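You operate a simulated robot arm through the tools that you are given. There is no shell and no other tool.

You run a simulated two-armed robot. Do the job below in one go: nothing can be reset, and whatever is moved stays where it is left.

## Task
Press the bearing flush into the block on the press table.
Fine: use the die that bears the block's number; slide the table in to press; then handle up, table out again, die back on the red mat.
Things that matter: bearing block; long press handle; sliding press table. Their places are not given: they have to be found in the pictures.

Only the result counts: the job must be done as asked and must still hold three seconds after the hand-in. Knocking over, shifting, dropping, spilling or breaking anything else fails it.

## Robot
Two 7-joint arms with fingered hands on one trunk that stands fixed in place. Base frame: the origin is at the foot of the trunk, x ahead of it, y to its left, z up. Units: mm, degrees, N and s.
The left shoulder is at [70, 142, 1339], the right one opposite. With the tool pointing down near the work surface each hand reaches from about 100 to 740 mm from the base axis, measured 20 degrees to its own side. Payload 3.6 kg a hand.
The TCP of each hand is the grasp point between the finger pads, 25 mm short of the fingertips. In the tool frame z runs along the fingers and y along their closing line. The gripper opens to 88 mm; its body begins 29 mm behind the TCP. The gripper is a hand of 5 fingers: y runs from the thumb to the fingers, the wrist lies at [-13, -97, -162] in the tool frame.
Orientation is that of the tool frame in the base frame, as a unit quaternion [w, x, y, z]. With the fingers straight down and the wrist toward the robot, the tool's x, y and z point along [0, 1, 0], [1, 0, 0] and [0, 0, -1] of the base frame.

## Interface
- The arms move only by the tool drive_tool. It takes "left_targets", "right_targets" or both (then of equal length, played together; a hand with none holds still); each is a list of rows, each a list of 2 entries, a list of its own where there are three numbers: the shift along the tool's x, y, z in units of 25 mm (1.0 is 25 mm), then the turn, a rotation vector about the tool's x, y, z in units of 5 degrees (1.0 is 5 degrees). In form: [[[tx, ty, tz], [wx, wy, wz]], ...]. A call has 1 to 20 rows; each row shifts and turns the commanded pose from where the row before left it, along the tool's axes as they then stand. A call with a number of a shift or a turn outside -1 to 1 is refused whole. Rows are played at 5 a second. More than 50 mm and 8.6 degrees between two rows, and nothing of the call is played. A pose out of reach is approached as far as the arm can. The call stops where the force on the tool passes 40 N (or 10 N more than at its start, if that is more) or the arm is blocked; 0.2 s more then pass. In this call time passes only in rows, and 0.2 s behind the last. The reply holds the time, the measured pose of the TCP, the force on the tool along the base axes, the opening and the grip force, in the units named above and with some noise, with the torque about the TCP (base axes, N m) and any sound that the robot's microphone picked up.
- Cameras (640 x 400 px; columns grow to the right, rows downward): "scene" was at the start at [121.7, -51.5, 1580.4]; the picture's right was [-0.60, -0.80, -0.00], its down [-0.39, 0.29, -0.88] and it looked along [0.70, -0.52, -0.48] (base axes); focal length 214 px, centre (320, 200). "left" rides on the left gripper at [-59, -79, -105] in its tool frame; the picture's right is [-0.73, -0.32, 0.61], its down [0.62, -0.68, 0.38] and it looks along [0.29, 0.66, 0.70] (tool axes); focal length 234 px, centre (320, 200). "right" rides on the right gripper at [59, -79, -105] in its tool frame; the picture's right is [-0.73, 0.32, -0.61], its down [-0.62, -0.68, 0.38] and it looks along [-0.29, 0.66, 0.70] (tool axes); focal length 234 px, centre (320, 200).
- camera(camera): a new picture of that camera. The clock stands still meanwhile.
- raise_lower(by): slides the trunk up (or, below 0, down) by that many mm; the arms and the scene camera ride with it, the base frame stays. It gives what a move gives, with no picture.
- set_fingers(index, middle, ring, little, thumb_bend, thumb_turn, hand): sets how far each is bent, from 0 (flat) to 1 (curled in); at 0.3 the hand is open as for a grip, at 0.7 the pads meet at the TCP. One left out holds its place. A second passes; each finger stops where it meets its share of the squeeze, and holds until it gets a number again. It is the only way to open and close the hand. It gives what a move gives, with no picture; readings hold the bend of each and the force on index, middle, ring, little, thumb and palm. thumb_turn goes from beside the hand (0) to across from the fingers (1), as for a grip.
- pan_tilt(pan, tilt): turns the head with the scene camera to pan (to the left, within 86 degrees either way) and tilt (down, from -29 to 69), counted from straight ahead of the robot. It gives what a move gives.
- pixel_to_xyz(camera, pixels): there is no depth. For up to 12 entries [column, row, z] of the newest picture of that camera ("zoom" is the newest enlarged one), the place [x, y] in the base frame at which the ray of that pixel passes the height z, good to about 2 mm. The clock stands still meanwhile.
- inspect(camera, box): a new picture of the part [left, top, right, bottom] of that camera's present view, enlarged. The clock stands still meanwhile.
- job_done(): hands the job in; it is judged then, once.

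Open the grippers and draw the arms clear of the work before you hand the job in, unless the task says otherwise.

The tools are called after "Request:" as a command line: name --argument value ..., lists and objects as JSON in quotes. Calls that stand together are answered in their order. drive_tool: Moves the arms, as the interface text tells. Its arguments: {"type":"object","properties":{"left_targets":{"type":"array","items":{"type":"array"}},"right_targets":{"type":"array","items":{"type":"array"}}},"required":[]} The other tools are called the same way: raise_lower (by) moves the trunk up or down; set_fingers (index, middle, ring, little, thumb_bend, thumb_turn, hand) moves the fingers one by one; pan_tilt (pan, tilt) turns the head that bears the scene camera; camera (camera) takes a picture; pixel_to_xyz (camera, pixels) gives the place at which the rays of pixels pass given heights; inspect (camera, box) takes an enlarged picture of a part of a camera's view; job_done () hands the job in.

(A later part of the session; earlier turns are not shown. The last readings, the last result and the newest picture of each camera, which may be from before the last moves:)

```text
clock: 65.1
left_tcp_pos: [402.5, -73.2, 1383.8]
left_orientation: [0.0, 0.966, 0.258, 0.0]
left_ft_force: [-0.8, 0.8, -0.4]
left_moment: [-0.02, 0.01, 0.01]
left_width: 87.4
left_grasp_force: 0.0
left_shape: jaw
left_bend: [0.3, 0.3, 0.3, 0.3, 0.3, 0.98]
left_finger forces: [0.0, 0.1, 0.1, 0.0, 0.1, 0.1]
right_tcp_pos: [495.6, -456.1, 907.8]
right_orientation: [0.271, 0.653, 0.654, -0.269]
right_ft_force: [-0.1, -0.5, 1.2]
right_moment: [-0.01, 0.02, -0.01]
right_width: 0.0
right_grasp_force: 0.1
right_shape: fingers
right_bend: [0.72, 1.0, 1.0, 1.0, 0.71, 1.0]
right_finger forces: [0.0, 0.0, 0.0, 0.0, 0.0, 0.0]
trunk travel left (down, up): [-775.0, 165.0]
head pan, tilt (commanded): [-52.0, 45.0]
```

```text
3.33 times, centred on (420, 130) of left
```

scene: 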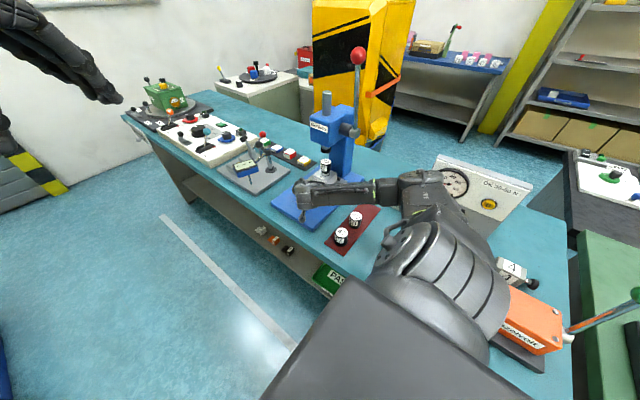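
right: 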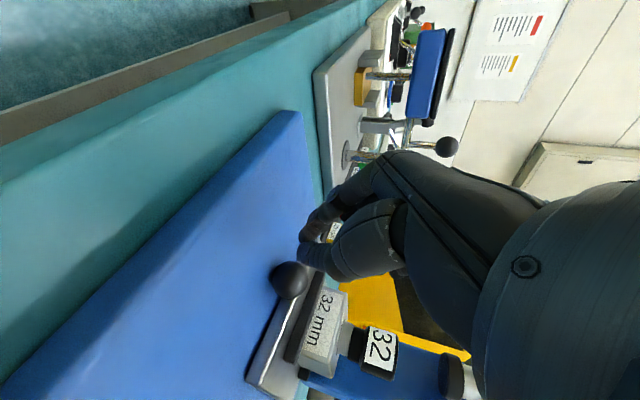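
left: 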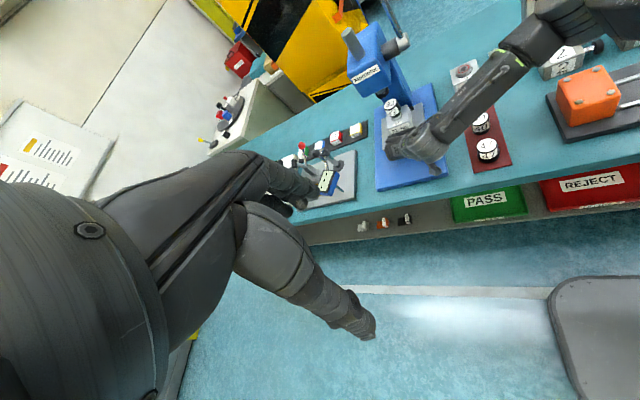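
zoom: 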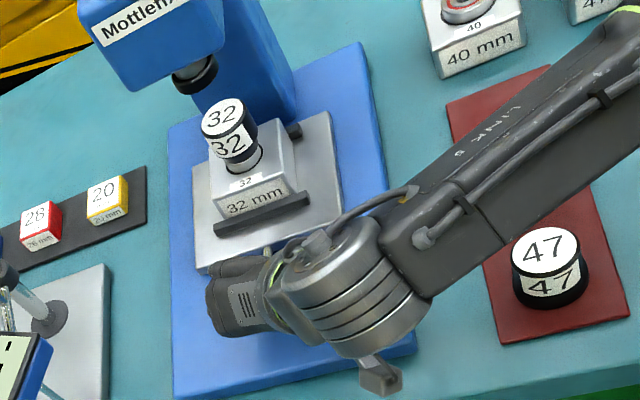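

The fingertips are just at the knob's front. I continue in 2 mm rows.

Request:
drive_tool --right_targets '[[[-0.06, 0, 0.06], [0, 0, 0]], [[-0.06, 0, 0.06], [0, 0, 0]], [[-0.06, 0, 0.06], [0, 0, 0]], [[-0.06, 0, 0.06], [0, 0, 0]]]'

Request:
inspect --camera "scene" --box '[304, 135, 352, 183]'

Request:
inspect --camera "right" --box '[220, 180, 420, 380]'

```text
clock: 66.1
left_tcp_pos: [403.1, -72.7, 1384.9]
left_orientation: [0.0, 0.966, 0.258, 0.0]
left_ft_force: [-0.6, -0.3, 0.3]
left_moment: [-0.01, -0.02, 0.04]
left_width: 87.7
left_grasp_force: 0.1
left_shape: jaw
left_bend: [0.3, 0.3, 0.3, 0.3, 0.3, 0.98]
left_finger forces: [0.0, 0.0, 0.1, 0.1, 0.0, 0.0]
right_tcp_pos: [495.7, -462.8, 907.1]
right_orientation: [0.27, 0.653, 0.655, -0.268]
right_ft_force: [-1.0, 3.3, 1.8]
right_moment: [0.0, 0.02, -0.06]
right_width: 0.1
right_grasp_force: 2.5
right_shape: fingers
right_bend: [0.72, 1.0, 1.0, 1.0, 0.71, 1.0]
right_finger forces: [0.1, 0.0, 0.1, 0.1, 4.7, 0.1]
trunk travel left (down, up): [-775.0, 165.0]
head pan, tilt (commanded): [-52.0, 45.0]
```

```text
8.33 times, centred on (328, 159) of scene
```

zoom: 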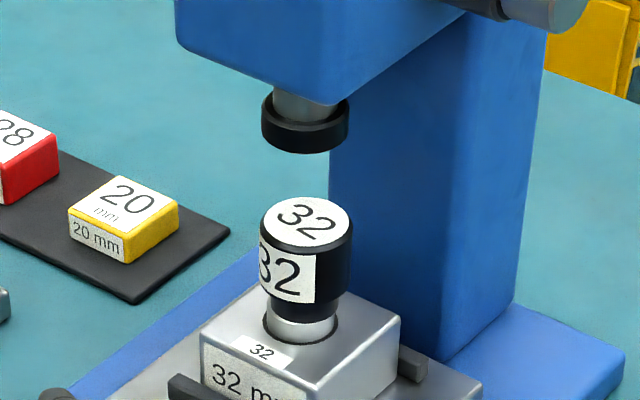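

```text
2.00 times, centred on (320, 280) of right
```

zoom: 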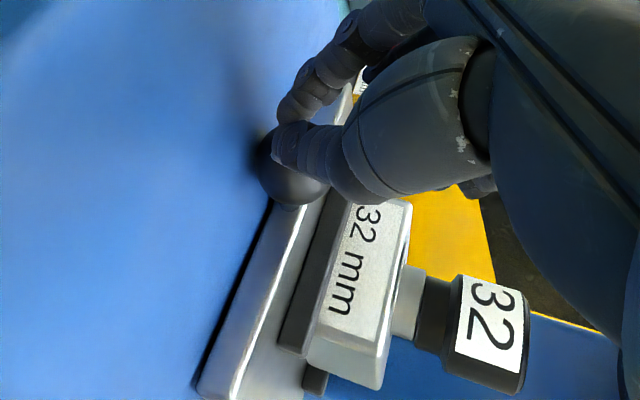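

The die is back under the ram foot. I push another 4 mm to confirm the stop by force.

Request:
drive_tool --right_targets '[[[-0.06, 0, 0.06], [0, 0, 0]], [[-0.06, 0, 0.06], [0, 0, 0]]]'

Request:
inspect --camera "scene" --box '[304, 135, 352, 183]'

Request:
inspect --camera "left" --box '[370, 75, 418, 123]'

```text
clock: 66.7
left_tcp_pos: [401.6, -71.0, 1384.9]
left_orientation: [0.001, 0.966, 0.259, 0.0]
left_ft_force: [0.5, 0.0, -0.2]
left_moment: [0.0, 0.04, -0.05]
left_width: 87.6
left_grasp_force: 0.0
left_shape: jaw
left_bend: [0.3, 0.3, 0.3, 0.3, 0.3, 0.98]
left_finger forces: [0.1, 0.0, 0.0, 0.1, 0.0, 0.0]
right_tcp_pos: [496.8, -465.6, 907.6]
right_orientation: [0.271, 0.653, 0.654, -0.268]
right_ft_force: [-4.1, 9.7, 1.7]
right_moment: [0.11, 0.1, -0.15]
right_width: 0.0
right_grasp_force: 4.8
right_shape: fingers
right_bend: [0.72, 1.0, 1.0, 1.0, 0.71, 1.0]
right_finger forces: [0.0, 0.0, 0.1, 0.0, 10.8, 0.1]
trunk travel left (down, up): [-775.0, 165.0]
head pan, tilt (commanded): [-52.0, 45.0]
```

```text
8.33 times, centred on (328, 159) of scene
```

zoom: 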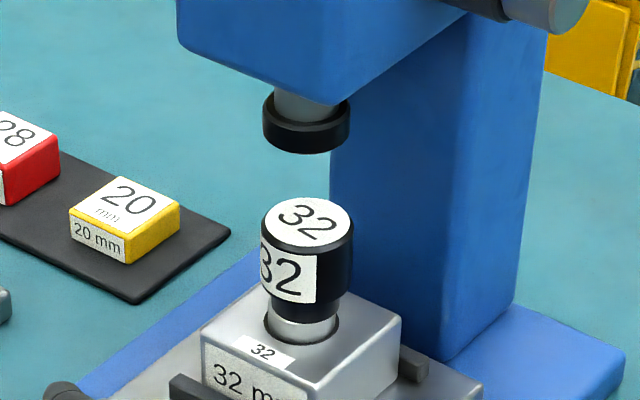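

```text
8.33 times, centred on (394, 99) of left
```

zoom: 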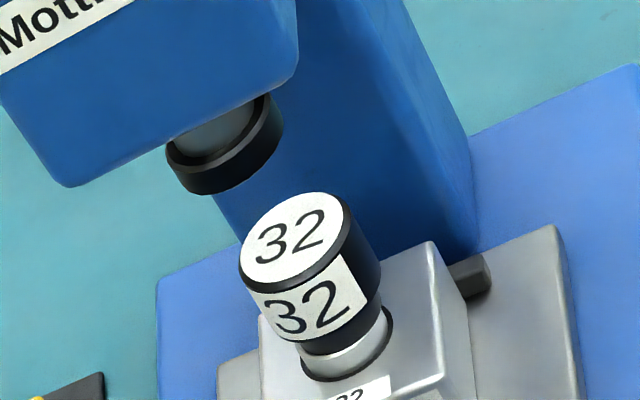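

The table is firmly at its end stop (Fy≈10 N, die centred under the ram foot). I retreat straight back from the knob, then lift the hand up and away.

Request:
drive_tool --right_targets '[[[0.2, 0, -0.2], [0, 0, 0]], [[0.5, 0, -0.5], [0, 0, 0]], [[0.6, 0, -0.6], [0, 0, 0]], [[-0.6, 0, -0.6], [0, 0, 0]], [[-0.7, 0, -0.7], [0, 0, 0]], [[-0.7, 0, -0.7], [0, 0, 0]], [[-0.7, 0, -0.7], [0, 0, 0]], [[-0.7, 0, -0.7], [0, 0, 0]], [[-0.7, 0, -0.7], [0, 0, 0]], [[-0.7, 0, -0.7], [0, 0, 0]], [[-0.7, 0, -0.7], [0, 0, 0]]]'

Request:
camera --camera "left"

Request:
camera --camera "scene"

```text
clock: 69.1
left_tcp_pos: [403.9, -71.5, 1385.1]
left_orientation: [0.0, 0.966, 0.258, 0.0]
left_ft_force: [0.5, 0.1, 0.2]
left_moment: [0.01, 0.0, -0.02]
left_width: 87.5
left_grasp_force: 0.1
left_shape: jaw
left_bend: [0.3, 0.3, 0.3, 0.3, 0.3, 0.98]
left_finger forces: [0.0, 0.0, 0.1, 0.0, 0.0, 0.1]
right_tcp_pos: [495.4, -422.8, 1103.0]
right_orientation: [0.269, 0.653, 0.655, -0.269]
right_ft_force: [-0.3, -0.4, 0.2]
right_moment: [0.03, -0.02, -0.02]
right_width: 0.1
right_grasp_force: 0.1
right_shape: fingers
right_bend: [0.72, 1.0, 1.0, 1.0, 0.71, 1.0]
right_finger forces: [0.0, 0.0, 0.0, 0.0, 0.1, 0.0]
trunk travel left (down, up): [-775.0, 165.0]
head pan, tilt (commanded): [-52.0, 45.0]
```

```text
taken
```

left: 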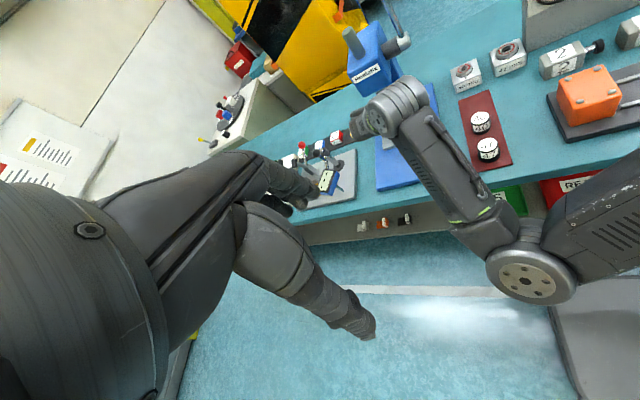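

```text
taken
```

scene: 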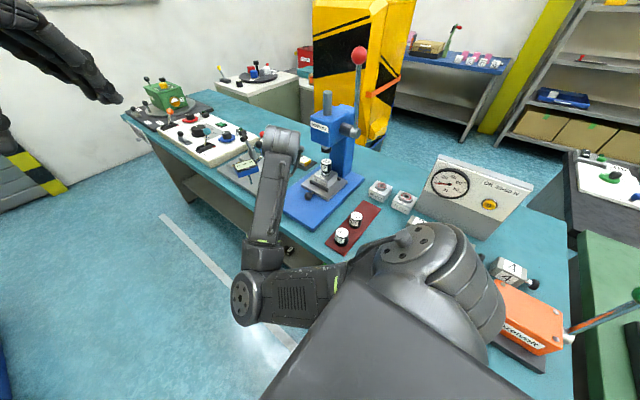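

The arm has switched to an elbow-low posture, with no contact and the table staying in. I move the hand to a free spot left of the handle, around (310,−515,1215), in modest steps.

Request:
drive_tool --right_targets '[[[-0.7, -0.9, -0.1], [0, 0, 0]], [[-0.7, -0.9, -0.1], [0, 0, 0]], [[-0.7, -0.9, -0.1], [0, 0, 0]], [[-0.7, -0.9, -0.1], [0, 0, 0]]]'

Request:
camera --camera "scene"

```text
clock: 70.1
left_tcp_pos: [401.5, -73.8, 1385.0]
left_orientation: [0.0, 0.966, 0.258, 0.0]
left_ft_force: [-0.4, 0.7, -0.1]
left_moment: [-0.01, -0.03, 0.01]
left_width: 87.4
left_grasp_force: 0.1
left_shape: jaw
left_bend: [0.3, 0.3, 0.3, 0.3, 0.3, 0.98]
left_finger forces: [0.0, 0.0, 0.1, 0.0, 0.1, 0.0]
right_tcp_pos: [421.2, -484.0, 1153.0]
right_orientation: [0.271, 0.652, 0.655, -0.268]
right_ft_force: [-0.8, -0.1, 0.7]
right_moment: [-0.01, -0.02, -0.01]
right_width: 0.0
right_grasp_force: 0.1
right_shape: fingers
right_bend: [0.72, 1.0, 1.0, 1.0, 0.71, 1.0]
right_finger forces: [0.0, 0.1, 0.0, 0.1, 0.0, 0.1]
right hand out of reach, approached as far as the arm can: row 2, 3, 4
trunk travel left (down, up): [-775.0, 165.0]
head pan, tilt (commanded): [-52.0, 45.0]
```

```text
taken
```

scene: 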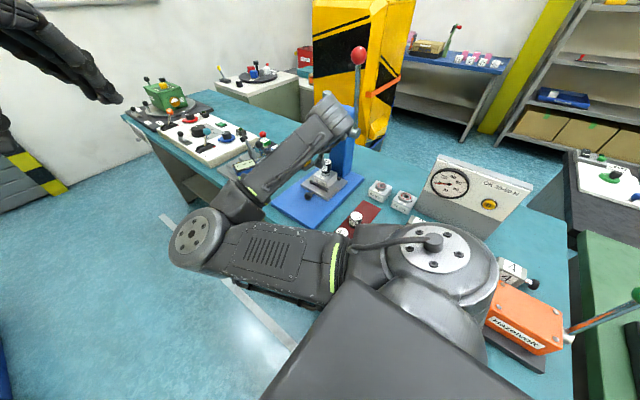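

In this posture the target is out of reach and the hand ended at (421,−484,1153), fairly near the press head. I go back the way I came and then un-pitch the hand to pointing down.

Request:
drive_tool --right_targets '[[[0.7, 0.4, 0], [0, 0, 0]], [[0.7, 0.9, 0.1], [0, 0, 0]], [[0.7, 0.9, 0.1], [0, 0, 0]], [[0.7, 0.6, -0.3], [0, 0, 0]], [[0, 0, 0], [0, 1, 0]], [[0, 0, 0], [0, 1, 0]], [[0, 0, 0], [0, 1, 0]], [[0, 0, 0], [0, 1, 0]], [[0, 0, 0], [0, 1, 0]]]'

Request:
camera --camera "scene"

Request:
camera --camera "left"

```text
clock: 72.1
left_tcp_pos: [402.0, -72.9, 1383.9]
left_orientation: [0.0, 0.966, 0.258, 0.0]
left_ft_force: [-0.6, 0.9, 0.4]
left_moment: [0.02, -0.01, 0.0]
left_width: 88.1
left_grasp_force: 0.1
left_shape: jaw
left_bend: [0.3, 0.3, 0.3, 0.3, 0.3, 0.98]
left_finger forces: [0.0, 0.0, 0.0, 0.0, 0.0, 0.0]
right_tcp_pos: [501.3, -447.7, 1100.5]
right_orientation: [0.122, 0.694, 0.699, -0.12]
right_ft_force: [-0.2, 0.2, 0.5]
right_moment: [0.01, -0.01, -0.03]
right_width: 0.0
right_grasp_force: 0.0
right_shape: fingers
right_bend: [0.72, 1.0, 1.0, 1.0, 0.71, 1.0]
right_finger forces: [0.0, 0.0, 0.1, 0.0, 0.0, 0.0]
right hand out of reach, approached as far as the arm can: row 1, 6, 7
trunk travel left (down, up): [-775.0, 165.0]
head pan, tilt (commanded): [-52.0, 45.0]
```

```text
taken
```

scene: 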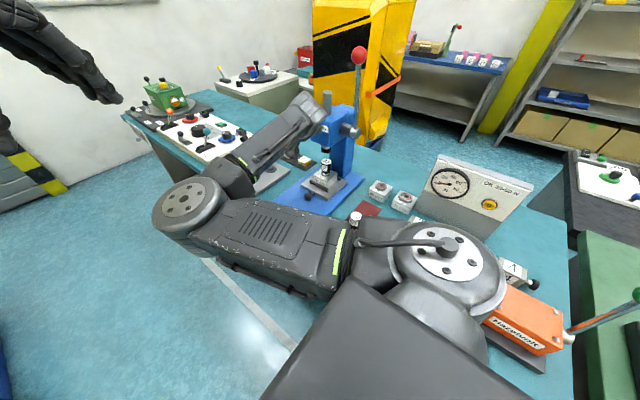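

```text
taken
```

left: 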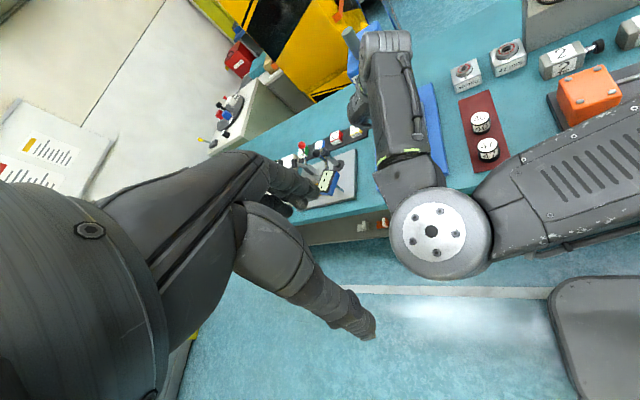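

The elbow stays low on the robot's side, which suits a forward-pointing "handshake" grip of the handle. I finish un-pitching, then begin turning the fingers forward (rotation about tool x).

Request:
drive_tool --right_targets '[[[0, 0, -0.3], [0, 1, 0]], [[0, 0, -0.3], [0, 1, 0]], [[0, 0, -0.3], [0, 1, 0]], [[0, 0, -0.3], [0, 1, 0]], [[0, 0, 0], [-1, 0, 0]], [[0, 0, 0], [-1, 0, 0]], [[0, 0, 0], [-1, 0, 0]], [[0, 0, 0], [-1, 0, 0]]]'

Request:
camera --camera "scene"

Request:
camera --camera "left"

```text
clock: 73.9
left_tcp_pos: [403.1, -75.0, 1384.5]
left_orientation: [-0.001, 0.966, 0.258, 0.001]
left_ft_force: [-0.6, -1.0, 0.0]
left_moment: [0.01, 0.02, 0.02]
left_width: 87.7
left_grasp_force: 0.0
left_shape: jaw
left_bend: [0.3, 0.3, 0.3, 0.3, 0.3, 0.98]
left_finger forces: [0.1, 0.1, 0.0, 0.0, 0.0, 0.1]
right_tcp_pos: [497.9, -441.7, 1130.4]
right_orientation: [0.123, 0.696, 0.697, 0.124]
right_ft_force: [-0.2, -0.3, -1.2]
right_moment: [0.01, -0.02, 0.0]
right_width: 0.0
right_grasp_force: 0.0
right_shape: fingers
right_bend: [0.72, 1.0, 1.0, 1.0, 0.71, 1.0]
right_finger forces: [0.0, 0.0, 0.1, 0.0, 0.0, 0.1]
trunk travel left (down, up): [-775.0, 165.0]
head pan, tilt (commanded): [-52.0, 45.0]
```

```text
taken
```

scene: 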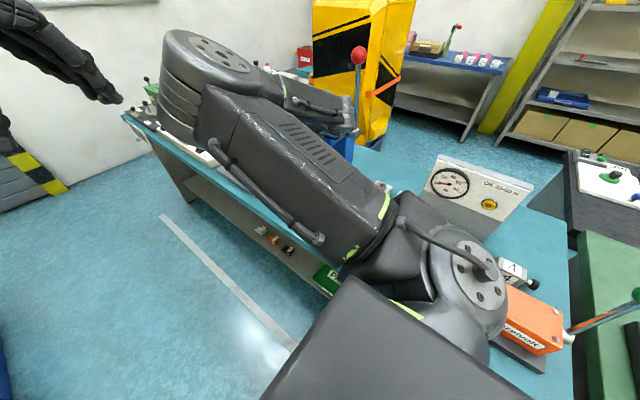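

```text
taken
```

left: 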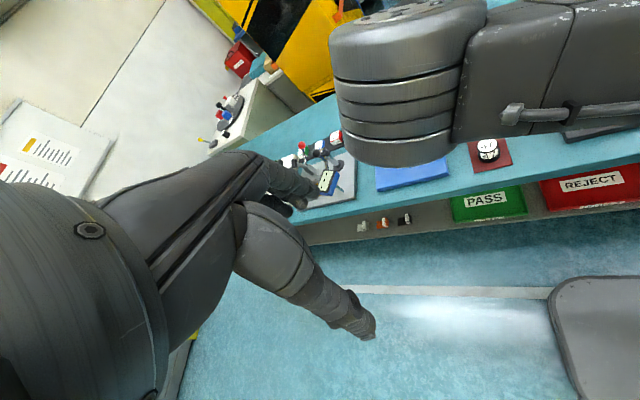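

The right elbow has swung up close to the left hand (~(400,−185,1410) vs (404,−72,1384)). I move the left arm away toward +y first, for safety.

Request:
drive_tool --left_targets '[[[0.5, -0.86, 0], [0, 0, 0]], [[0.5, -0.86, 0], [0, 0, 0]], [[0.5, -0.86, 0], [0, 0, 0]], [[0.5, -0.86, 0], [0, 0, 0]], [[0.5, -0.86, 0], [0, 0, 0]], [[0.5, -0.86, 0], [0, 0, 0]]]'

Request:
camera --camera "left"

Request:
camera --camera "right"

```text
clock: 75.3
left_tcp_pos: [403.1, 76.2, 1384.9]
left_orientation: [0.0, 0.966, 0.258, 0.001]
left_ft_force: [1.7, -0.3, 0.1]
left_moment: [-0.02, 0.01, 0.0]
left_width: 87.6
left_grasp_force: 0.1
left_shape: jaw
left_bend: [0.3, 0.3, 0.3, 0.3, 0.3, 0.98]
left_finger forces: [0.0, 0.0, 0.0, 0.0, 0.0, 0.0]
right_tcp_pos: [500.2, -440.8, 1130.6]
right_orientation: [0.122, 0.696, 0.697, 0.125]
right_ft_force: [0.5, 0.5, -0.2]
right_moment: [-0.02, -0.03, 0.01]
right_width: 0.0
right_grasp_force: 0.0
right_shape: fingers
right_bend: [0.72, 1.0, 1.0, 1.0, 0.71, 1.0]
right_finger forces: [0.0, 0.0, 0.1, 0.0, 0.0, 0.0]
trunk travel left (down, up): [-775.0, 165.0]
head pan, tilt (commanded): [-52.0, 45.0]
```

```text
taken
```

left: 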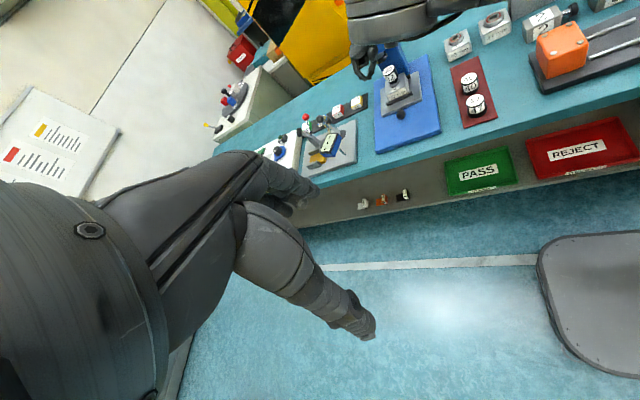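

```text
taken
```

right: 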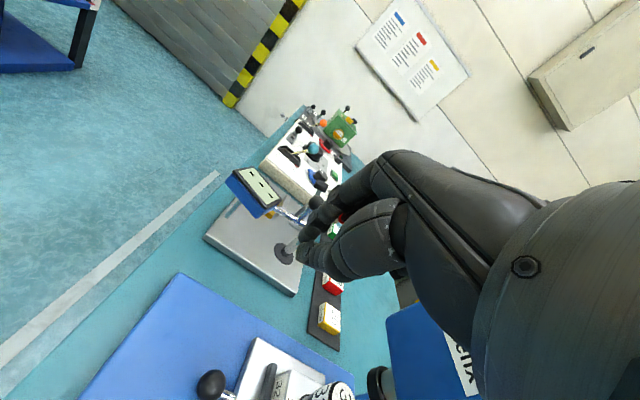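

The left camera still sees the press from its new spot. Now I move the right hand (tilted 20° forward) toward (330,−500,1200), half the way first.

Request:
drive_tool --right_targets '[[[-0.2, -0.68, -0.62], [0, 0, 0]], [[-0.2, -0.68, -0.62], [0, 0, 0]], [[-0.2, -0.68, -0.62], [0, 0, 0]], [[-0.3, -0.68, -0.62], [0, 0, 0]]]'

Request:
camera --camera "scene"

Request:
camera --camera "left"

```text
clock: 76.3
left_tcp_pos: [403.3, 74.7, 1384.1]
left_orientation: [0.0, 0.966, 0.258, 0.001]
left_ft_force: [-1.4, 0.5, -0.2]
left_moment: [0.0, -0.02, 0.02]
left_width: 87.8
left_grasp_force: 0.0
left_shape: jaw
left_bend: [0.3, 0.3, 0.3, 0.3, 0.3, 0.98]
left_finger forces: [0.0, 0.0, 0.0, 0.0, 0.0, 0.0]
right_tcp_pos: [414.4, -465.5, 1163.6]
right_orientation: [0.122, 0.694, 0.698, 0.126]
right_ft_force: [-0.4, -0.4, -0.7]
right_moment: [-0.02, -0.04, 0.03]
right_width: 0.0
right_grasp_force: 0.1
right_shape: fingers
right_bend: [0.72, 1.0, 1.0, 1.0, 0.71, 1.0]
right_finger forces: [0.0, 0.0, 0.1, 0.0, 0.1, 0.1]
trunk travel left (down, up): [-775.0, 165.0]
head pan, tilt (commanded): [-52.0, 45.0]
```

```text
taken
```

scene: 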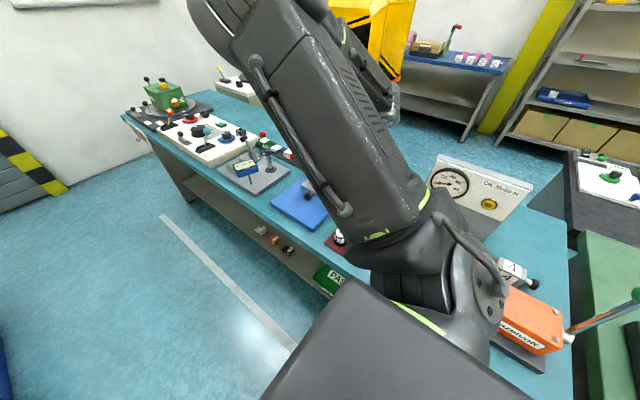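

```text
taken
```

left: 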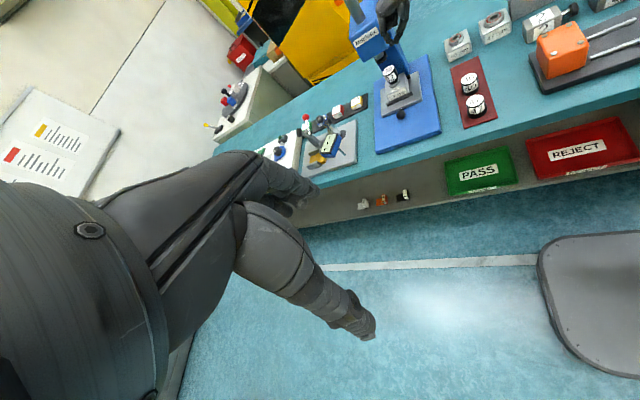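

The elbow is rising in front, clear of everything. I continue the rest of the way.

Request:
drive_tool --right_targets '[[[-0.4, -0.68, -0.62], [0, 0, 0]], [[-0.4, -0.68, -0.62], [0, 0, 0]], [[-0.4, -0.68, -0.5], [0, 0, 0]], [[-0.4, -0.68, -0.5], [0, 0, 0]]]'

Request:
camera --camera "scene"

Request:
camera --camera "left"

Request:
camera --camera "right"

```text
clock: 77.3
left_tcp_pos: [402.9, 74.3, 1383.9]
left_orientation: [0.001, 0.966, 0.258, 0.0]
left_ft_force: [-0.3, 0.0, 1.1]
left_moment: [0.03, 0.02, 0.0]
left_width: 87.6
left_grasp_force: 0.0
left_shape: jaw
left_bend: [0.3, 0.3, 0.3, 0.3, 0.3, 0.98]
left_finger forces: [0.1, 0.1, 0.1, 0.1, 0.0, 0.0]
right_tcp_pos: [331.8, -506.9, 1194.5]
right_orientation: [0.121, 0.696, 0.697, 0.125]
right_ft_force: [-0.2, -0.3, -1.3]
right_moment: [0.03, 0.01, -0.02]
right_width: 0.0
right_grasp_force: 0.0
right_shape: fingers
right_bend: [0.72, 1.0, 1.0, 1.0, 0.71, 1.0]
right_finger forces: [0.0, 0.1, 0.1, 0.0, 0.1, 0.1]
trunk travel left (down, up): [-775.0, 165.0]
head pan, tilt (commanded): [-52.0, 45.0]
```

```text
taken
```

scene: 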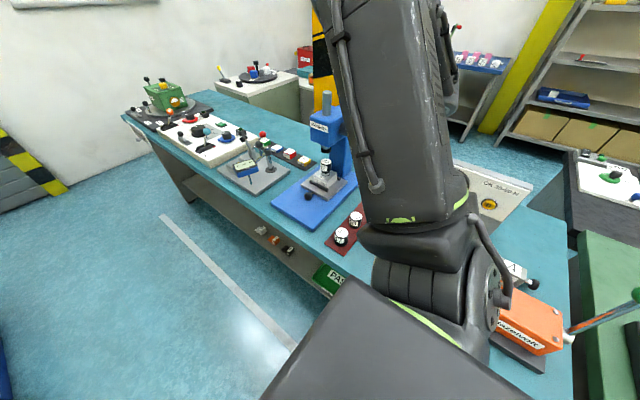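

```text
taken
```

left: 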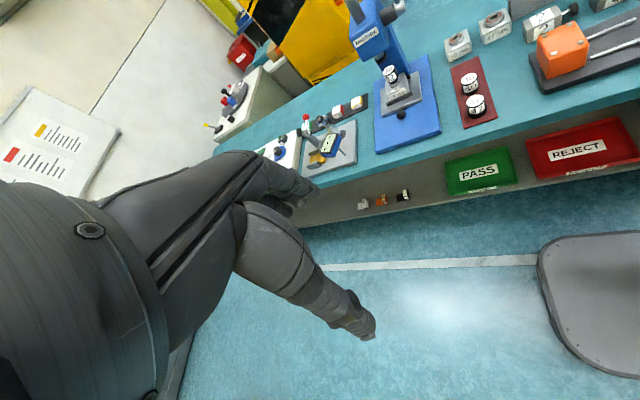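

```text
taken
```

right: 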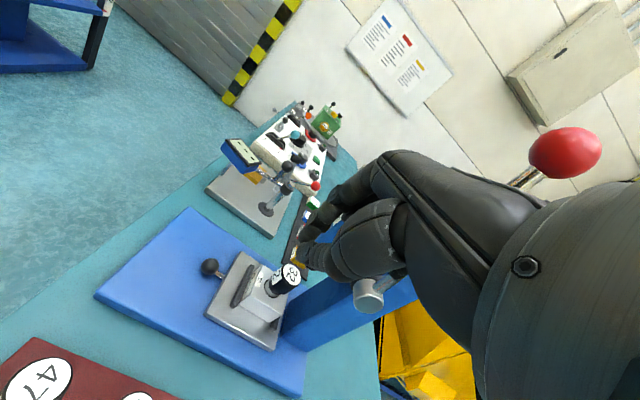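

Hand is at (332,−507,1195). I continue turning the fingers forward (about tool x), 35° now, and check.

Request:
drive_tool --right_targets '[[[0, 0, 0], [-1, 0, 0]], [[0, 0, 0], [-1, 0, 0]], [[0, 0, 0], [-1, 0, 0]], [[0, 0, 0], [-1, 0, 0]], [[0, 0, 0], [-1, 0, 0]], [[0, 0, 0], [-1, 0, 0]], [[0, 0, 0], [-1, 0, 0]]]'

Request:
camera --camera "scene"

Request:
camera --camera "left"

```text
clock: 78.9
left_tcp_pos: [405.9, 75.1, 1383.7]
left_orientation: [-0.001, 0.966, 0.258, 0.0]
left_ft_force: [0.4, 1.3, -0.2]
left_moment: [0.0, 0.02, -0.01]
left_width: 87.8
left_grasp_force: 0.1
left_shape: jaw
left_bend: [0.3, 0.3, 0.3, 0.3, 0.3, 0.98]
left_finger forces: [0.1, 0.1, 0.0, 0.0, 0.0, 0.0]
right_tcp_pos: [378.9, -511.8, 1187.7]
right_orientation: [0.324, 0.627, 0.628, 0.328]
right_ft_force: [0.3, -0.3, 0.0]
right_moment: [-0.01, -0.05, 0.02]
right_width: 0.0
right_grasp_force: 0.2
right_shape: fingers
right_bend: [0.72, 1.0, 1.0, 1.0, 0.71, 1.0]
right_finger forces: [0.0, 0.1, 0.0, 0.0, 0.0, 0.0]
right hand out of reach, approached as far as the arm can: row 6, 7
trunk travel left (down, up): [-775.0, 165.0]
head pan, tilt (commanded): [-52.0, 45.0]
```

```text
taken
```

scene: 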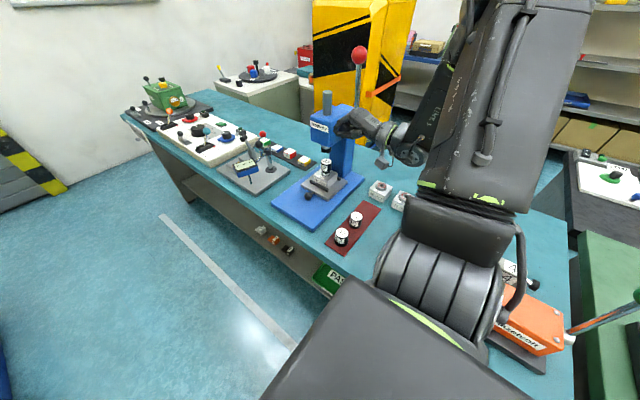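

```text
taken
```

left: 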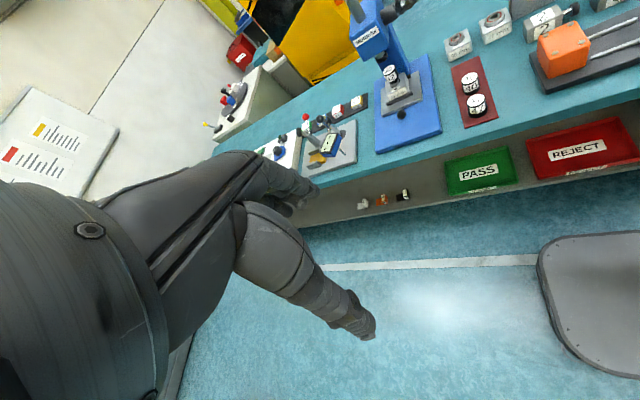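

The forward-pointing wrist is at its limit again, so I'll use another grip: palm-down, fingers reaching over the ball toward −y. I back away from the handle while turning back to fingers-down.

Request:
drive_tool --right_targets '[[[0.2, -0.53, -0.77], [1, 0, 0]], [[0.2, -0.53, -0.77], [1, 0, 0]], [[0.2, -0.53, -0.7], [1, 0, 0]], [[0.2, 0, 0], [1, 0, 0]], [[0.2, 0, 0], [1, 0, 0]], [[0, 0, 0], [1, 0, 0]], [[0, 0, 0], [1, 0, 0]], [[0, 0, 0], [1, 0, 0]], [[0, 0, 0], [1, 0, 0]], [[0, 0, 0], [1, 0, 0]], [[0, 0, 0], [1, 0, 0]]]'

Request:
camera --camera "scene"

Request:
camera --camera "left"

```text
clock: 81.3
left_tcp_pos: [406.1, 77.3, 1383.5]
left_orientation: [0.0, 0.966, 0.258, 0.0]
left_ft_force: [0.0, -0.3, -0.5]
left_moment: [0.01, 0.0, 0.0]
left_width: 87.5
left_grasp_force: 0.1
left_shape: jaw
left_bend: [0.3, 0.3, 0.3, 0.3, 0.3, 0.98]
left_finger forces: [0.0, 0.0, 0.0, 0.0, 0.0, 0.0]
right_tcp_pos: [309.4, -486.3, 1194.0]
right_orientation: [-0.001, 0.706, 0.708, 0.002]
right_ft_force: [-0.1, -0.3, 0.2]
right_moment: [0.01, 0.0, 0.02]
right_width: 0.0
right_grasp_force: 0.1
right_shape: fingers
right_bend: [0.72, 1.0, 1.0, 1.0, 0.71, 1.0]
right_finger forces: [0.0, 0.1, 0.0, 0.0, 0.1, 0.1]
trunk travel left (down, up): [-775.0, 165.0]
head pan, tilt (commanded): [-52.0, 45.0]
```

```text
taken
```

scene: 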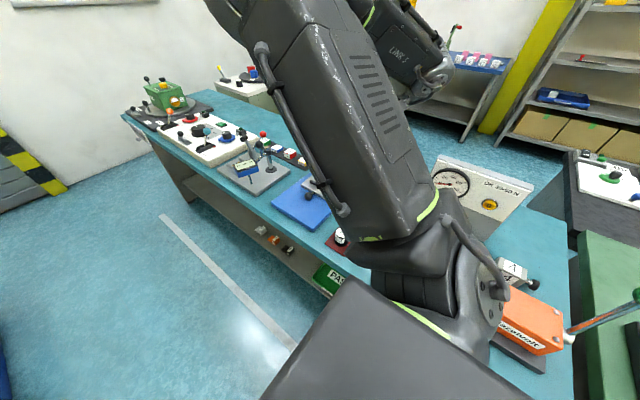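

```text
taken
```

left: 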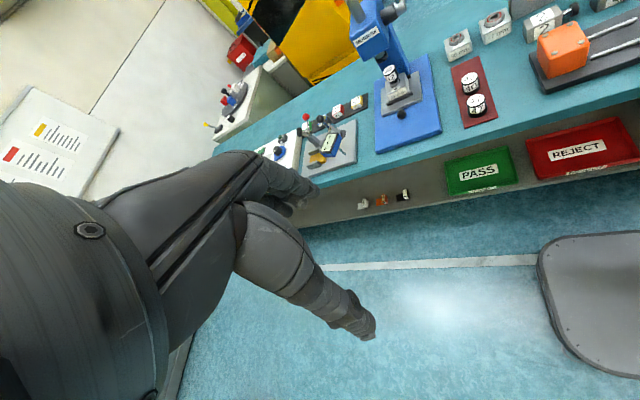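

Hand is at (309,−486,1194) pointing down. I now yaw it −90° (about tool z) in two halves so the wrist comes toward +y.

Request:
drive_tool --right_targets '[[[0, 0, 0], [0, 0, 1]], [[0, 0, 0], [0, 0, 1]], [[0, 0, 0], [0, 0, 1]], [[0, 0, 0], [0, 0, 1]], [[0, 0, 0], [0, 0, 1]], [[0, 0, 0], [0, 0, 1]], [[0, 0, 0], [0, 0, 1]], [[0, 0, 0], [0, 0, 1]], [[0, 0, 0], [0, 0, 1]]]'

Request:
camera --camera "scene"

```text
clock: 83.3
left_tcp_pos: [404.6, 76.4, 1384.4]
left_orientation: [-0.001, 0.966, 0.258, 0.0]
left_ft_force: [-0.3, -0.6, 0.1]
left_moment: [0.0, 0.0, -0.01]
left_width: 87.8
left_grasp_force: 0.1
left_shape: jaw
left_bend: [0.3, 0.3, 0.3, 0.3, 0.3, 0.98]
left_finger forces: [0.1, 0.0, 0.0, 0.0, 0.0, 0.0]
right_tcp_pos: [308.6, -487.1, 1192.8]
right_orientation: [-0.001, 0.923, 0.384, 0.0]
right_ft_force: [-0.8, 0.1, 0.5]
right_moment: [-0.03, -0.04, 0.02]
right_width: 0.0
right_grasp_force: 0.0
right_shape: fingers
right_bend: [0.72, 1.0, 1.0, 1.0, 0.71, 1.0]
right_finger forces: [0.0, 0.1, 0.0, 0.1, 0.0, 0.0]
trunk travel left (down, up): [-775.0, 165.0]
head pan, tilt (commanded): [-52.0, 45.0]
```

```text
taken
```

scene: 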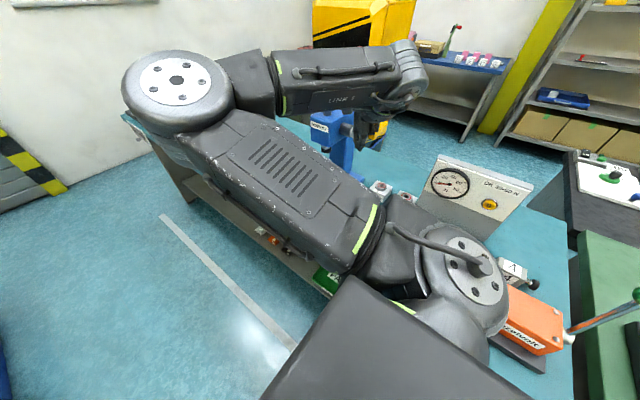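

Elbow has moved forward at about shoulder height, clear of the left arm. I continue the remaining yaw.

Request:
drive_tool --right_targets '[[[0, 0, 0], [0, 0, 1]], [[0, 0, 0], [0, 0, 1]], [[0, 0, 0], [0, 0, 1]], [[0, 0, 0], [0, 0, 1]], [[0, 0, 0], [0, 0, 1]]]'

Request:
camera --camera "scene"

Request:
camera --camera "left"

```text
clock: 84.5
left_tcp_pos: [402.7, 75.1, 1384.0]
left_orientation: [0.0, 0.966, 0.258, 0.0]
left_ft_force: [0.6, 0.5, -0.3]
left_moment: [0.04, 0.01, 0.02]
left_width: 87.6
left_grasp_force: 0.1
left_shape: jaw
left_bend: [0.3, 0.3, 0.3, 0.3, 0.3, 0.98]
left_finger forces: [0.0, 0.1, 0.0, 0.1, 0.1, 0.0]
right_tcp_pos: [308.3, -486.5, 1194.2]
right_orientation: [-0.001, 0.984, 0.175, 0.001]
right_ft_force: [-0.4, -0.1, -0.5]
right_moment: [0.01, 0.01, -0.02]
right_width: 0.0
right_grasp_force: 0.1
right_shape: fingers
right_bend: [0.72, 1.0, 1.0, 1.0, 0.71, 1.0]
right_finger forces: [0.0, 0.0, 0.1, 0.0, 0.0, 0.0]
trunk travel left (down, up): [-775.0, 165.0]
head pan, tilt (commanded): [-52.0, 45.0]
```

```text
taken
```

scene: 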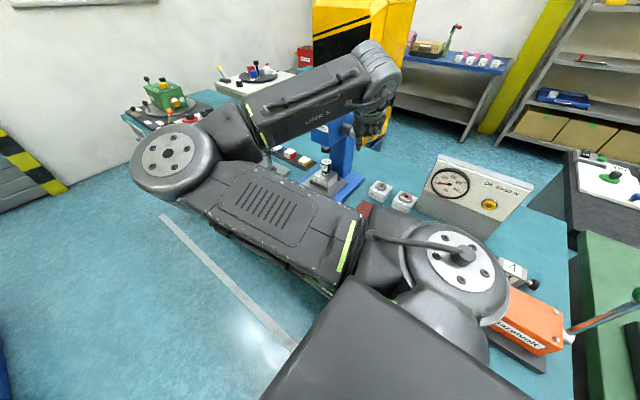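

```text
taken
```

left: 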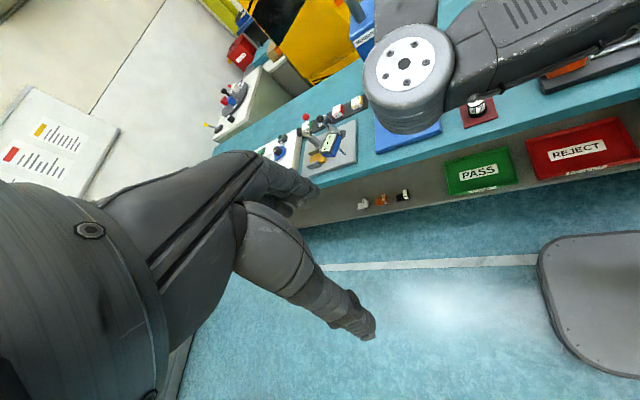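

The posture with a horizontal forearm along −y suits reaching over the ball. I move up and +x to about (400,−496,1334), then finish the yaw.

Request:
drive_tool --right_targets '[[[0.57, 0.28, -0.93], [0, 0, 0]], [[0.57, 0.28, -0.93], [0, 0, 0]], [[0.57, 0.28, -0.93], [0, 0, 0]], [[0.57, 0.28, -0.93], [0, 0, 0]], [[0.57, 0.28, -0.93], [0, 0, 0]], [[0.57, 0.28, -0.93], [0, 0, 0]]]'

Request:
camera --camera "scene"

Request:
camera --camera "left"

Request:
camera --camera "right"

```text
clock: 85.9
left_tcp_pos: [403.5, 75.4, 1383.7]
left_orientation: [-0.001, 0.966, 0.258, 0.0]
left_ft_force: [-0.3, 0.2, 0.3]
left_moment: [0.01, -0.02, 0.0]
left_width: 87.5
left_grasp_force: 0.3
left_shape: jaw
left_bend: [0.3, 0.3, 0.3, 0.3, 0.3, 0.98]
left_finger forces: [0.1, 0.0, 0.0, 0.0, 0.0, 0.1]
right_tcp_pos: [403.7, -497.2, 1331.5]
right_orientation: [-0.003, 0.984, 0.176, 0.002]
right_ft_force: [0.3, -0.5, -0.4]
right_moment: [0.05, -0.02, -0.03]
right_width: 0.0
right_grasp_force: 0.0
right_shape: fingers
right_bend: [0.72, 1.0, 1.0, 1.0, 0.71, 1.0]
right_finger forces: [0.1, 0.0, 0.0, 0.0, 0.0, 0.0]
trunk travel left (down, up): [-775.0, 165.0]
head pan, tilt (commanded): [-52.0, 45.0]
```

```text
taken
```

scene: 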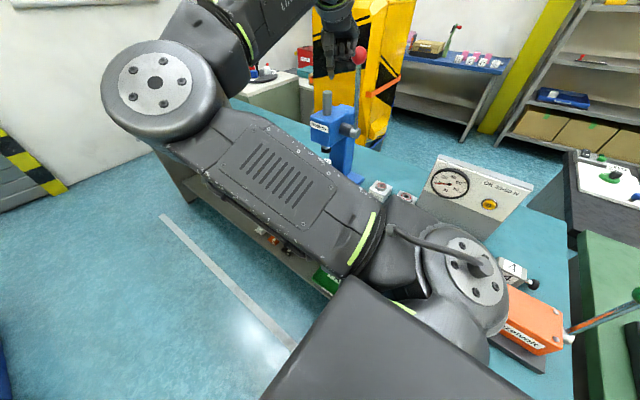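

```text
taken
```

left: 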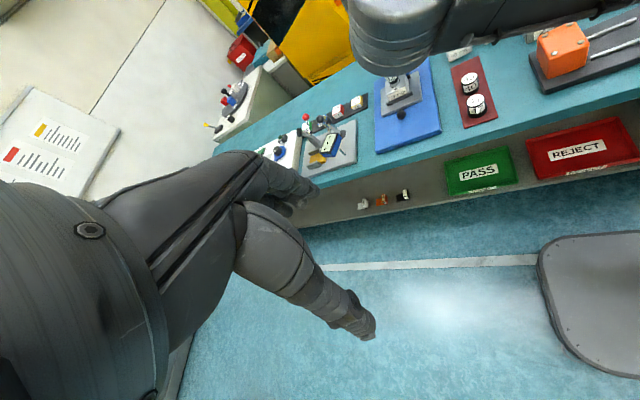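

```text
taken
```

right: 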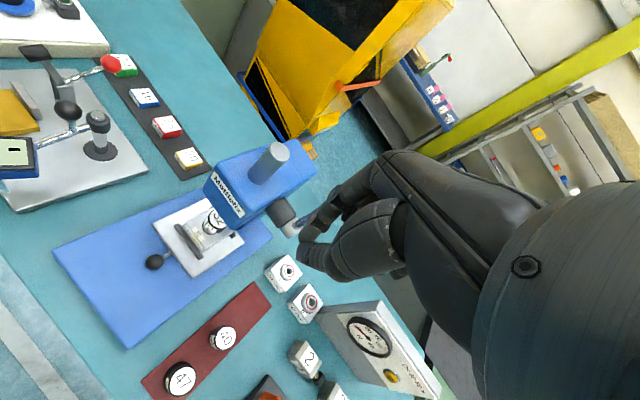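

The hand is 100 mm in front of the ball. I finish the yaw and pitch the fingers up 45° in place.

Request:
drive_tool --right_targets '[[[0, 0, 0], [0, 0, 1]], [[0, 0, 0], [0, 0, 1]], [[0, 0, 0], [0, 0, 1]], [[0, 0, 0], [0, 0, 1]], [[0, 0, 0], [-1, 0, 0]], [[0, 0, 0], [-1, 0, 0]], [[0, 0, 0], [-1, 0, 0]], [[0, 0, 0], [-1, 0, 0]], [[0, 0, 0], [-1, 0, 0]], [[0, 0, 0], [-1, 0, 0]]]'

Request:
camera --camera "scene"

Request:
camera --camera "right"

```text
clock: 88.1
left_tcp_pos: [405.2, 75.5, 1384.1]
left_orientation: [0.001, 0.966, 0.257, 0.0]
left_ft_force: [-0.5, -0.6, 0.4]
left_moment: [0.01, -0.01, -0.03]
left_width: 87.7
left_grasp_force: 0.0
left_shape: jaw
left_bend: [0.3, 0.3, 0.3, 0.3, 0.3, 0.98]
left_finger forces: [0.0, 0.1, 0.0, 0.0, 0.0, 0.0]
right_tcp_pos: [404.4, -497.1, 1332.7]
right_orientation: [0.258, 0.966, 0.002, 0.001]
right_ft_force: [1.2, -0.7, 0.9]
right_moment: [-0.02, 0.0, 0.02]
right_width: 0.1
right_grasp_force: 0.1
right_shape: fingers
right_bend: [0.72, 1.0, 1.0, 1.0, 0.71, 1.0]
right_finger forces: [0.0, 0.1, 0.0, 0.1, 0.1, 0.0]
trunk travel left (down, up): [-775.0, 165.0]
head pan, tilt (commanded): [-52.0, 45.0]
```

```text
taken
```

scene: 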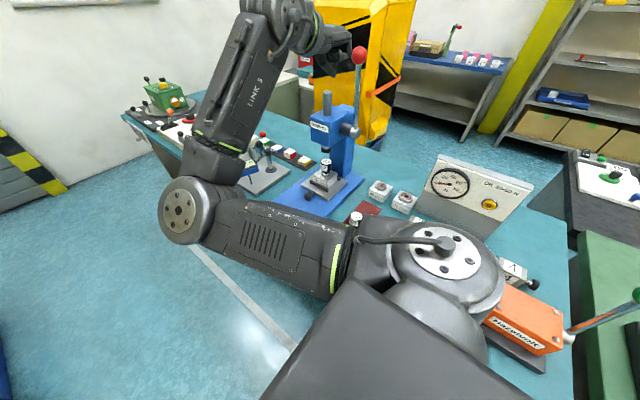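

```text
taken
```

right: 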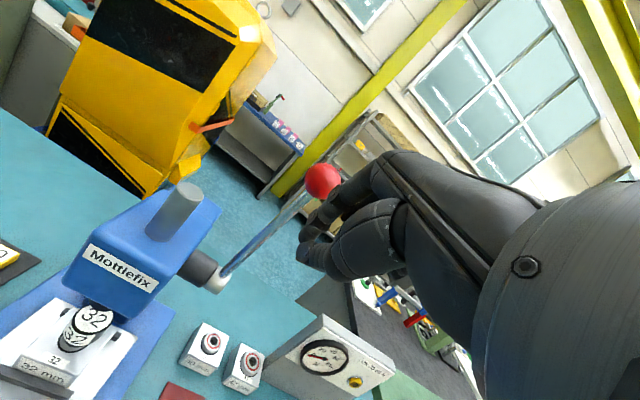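

Now the right camera looks straight at the ball (323,180), and the arm is relaxed (30° pitch). I open all fingers, then move up and over to a point 80 mm above the ball along the finger axis.

Request:
set_fingers --hand "right" --index 0.3 --middle 0.3 --ring 0.3 --little 0.3 --thumb_bend 0.3

Request:
drive_tool --right_targets '[[[0, 0.447, -0.773], [0, 0, 0]], [[0, 0.447, -0.773], [0, 0, 0]], [[0, 0.447, -0.773], [0, 0, 0]], [[0.168, 0.785, 0.453], [0, 0, 0]], [[0.168, 0.785, 0.453], [0, 0, 0]], [[0.168, 0.785, 0.453], [0, 0, 0]]]'

Request:
camera --camera "right"

Request:
camera --camera "scene"

Request:
camera --camera "left"

```text
clock: 89.1
left_tcp_pos: [403.1, 75.9, 1385.1]
left_orientation: [0.001, 0.966, 0.258, 0.0]
left_ft_force: [-1.7, 0.3, 0.5]
left_moment: [0.02, -0.02, 0.02]
left_width: 87.8
left_grasp_force: 0.1
left_shape: jaw
left_bend: [0.3, 0.3, 0.3, 0.3, 0.3, 0.98]
left_finger forces: [0.0, 0.1, 0.2, 0.0, 0.0, 0.1]
right_tcp_pos: [402.7, -495.8, 1332.7]
right_orientation: [0.258, 0.966, 0.003, 0.002]
right_ft_force: [0.2, -0.6, -0.7]
right_moment: [0.04, -0.02, 0.02]
right_width: 84.5
right_grasp_force: 0.1
right_shape: fingers
right_bend: [0.3, 0.3, 0.3, 0.3, 0.3, 0.98]
right_finger forces: [0.1, 0.1, 0.0, 0.1, 0.0, 0.0]
trunk travel left (down, up): [-775.0, 165.0]
head pan, tilt (commanded): [-52.0, 45.0]
```

```text
clock: 90.5
left_tcp_pos: [403.6, 74.4, 1383.6]
left_orientation: [0.001, 0.966, 0.258, 0.0]
left_ft_force: [0.0, -0.1, -0.7]
left_moment: [0.0, 0.03, 0.02]
left_width: 87.8
left_grasp_force: 0.0
left_shape: jaw
left_bend: [0.3, 0.3, 0.3, 0.3, 0.3, 0.98]
left_finger forces: [0.0, 0.0, 0.0, 0.0, 0.0, 0.0]
right_tcp_pos: [415.5, -565.7, 1400.0]
right_orientation: [0.257, 0.967, 0.002, 0.001]
right_ft_force: [0.1, -0.4, 0.2]
right_moment: [-0.01, -0.04, 0.0]
right_width: 84.5
right_grasp_force: 0.1
right_shape: fingers
right_bend: [0.3, 0.3, 0.3, 0.3, 0.3, 0.98]
right_finger forces: [0.0, 0.1, 0.0, 0.0, 0.0, 0.1]
trunk travel left (down, up): [-775.0, 165.0]
head pan, tilt (commanded): [-52.0, 45.0]
```

```text
taken
```

right: 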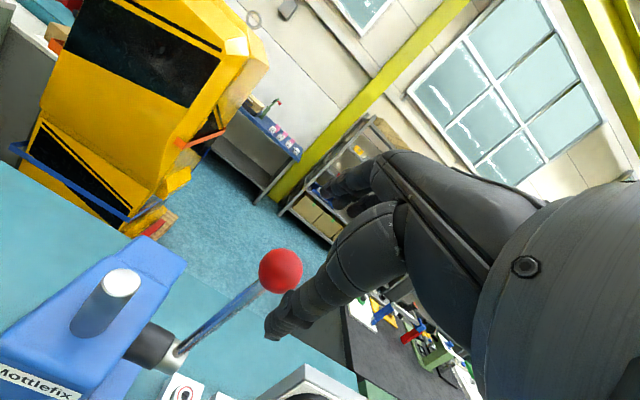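

```text
taken
```

scene: 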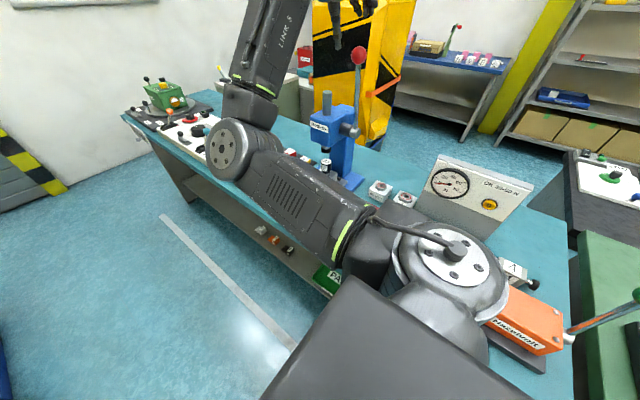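

```text
taken
```

left: 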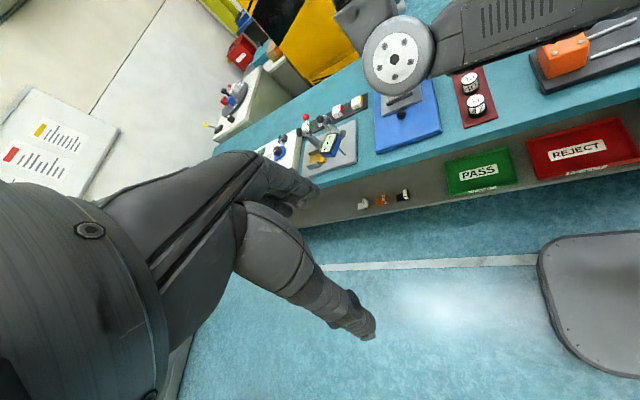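

The ball is exactly on the finger axis: tool (−11,0.7,76). I advance 60 mm along the axis with the hand open and check.

Request:
drive_tool --right_targets '[[[0, 0.02, 0.6], [0, 0, 0]], [[0, 0, 0.6], [0, 0, 0]], [[0, 0, 0.6], [0, 0, 0]], [[0, 0, 0.6], [0, 0, 0]]]'

Request:
camera --camera "right"

Request:
inspect --camera "scene" --box '[290, 0, 450, 160]'

```text
clock: 91.5
left_tcp_pos: [403.9, 75.4, 1383.6]
left_orientation: [0.0, 0.966, 0.258, -0.001]
left_ft_force: [-0.6, -0.1, 0.1]
left_moment: [0.0, 0.0, -0.05]
left_width: 87.9
left_grasp_force: 0.0
left_shape: jaw
left_bend: [0.3, 0.3, 0.3, 0.3, 0.3, 0.98]
left_finger forces: [0.0, 0.0, 0.1, 0.0, 0.0, 0.0]
right_tcp_pos: [416.6, -595.7, 1348.3]
right_orientation: [0.257, 0.966, 0.001, 0.001]
right_ft_force: [-0.7, 0.5, -0.1]
right_moment: [-0.03, 0.0, 0.03]
right_width: 84.4
right_grasp_force: 0.0
right_shape: fingers
right_bend: [0.3, 0.3, 0.3, 0.3, 0.3, 0.98]
right_finger forces: [0.0, 0.0, 0.0, 0.0, 0.0, 0.0]
trunk travel left (down, up): [-775.0, 165.0]
head pan, tilt (commanded): [-52.0, 45.0]
```

```text
taken
```

right: 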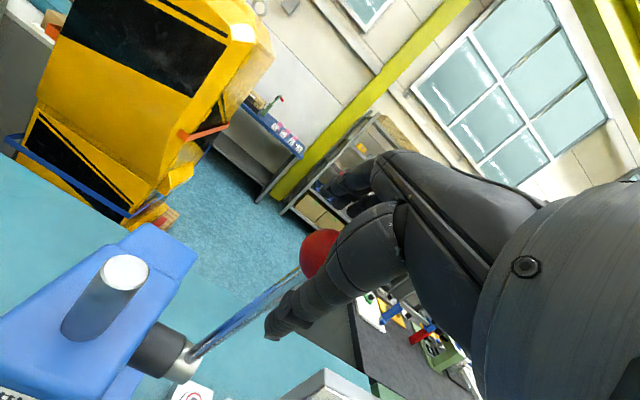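

```text
2.50 times, centred on (370, 80) of scene
```

zoom: 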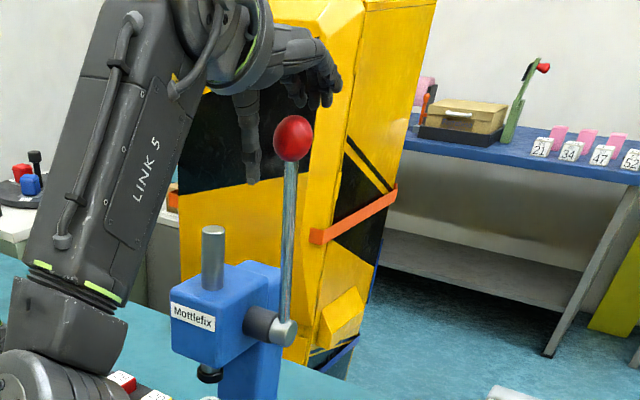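

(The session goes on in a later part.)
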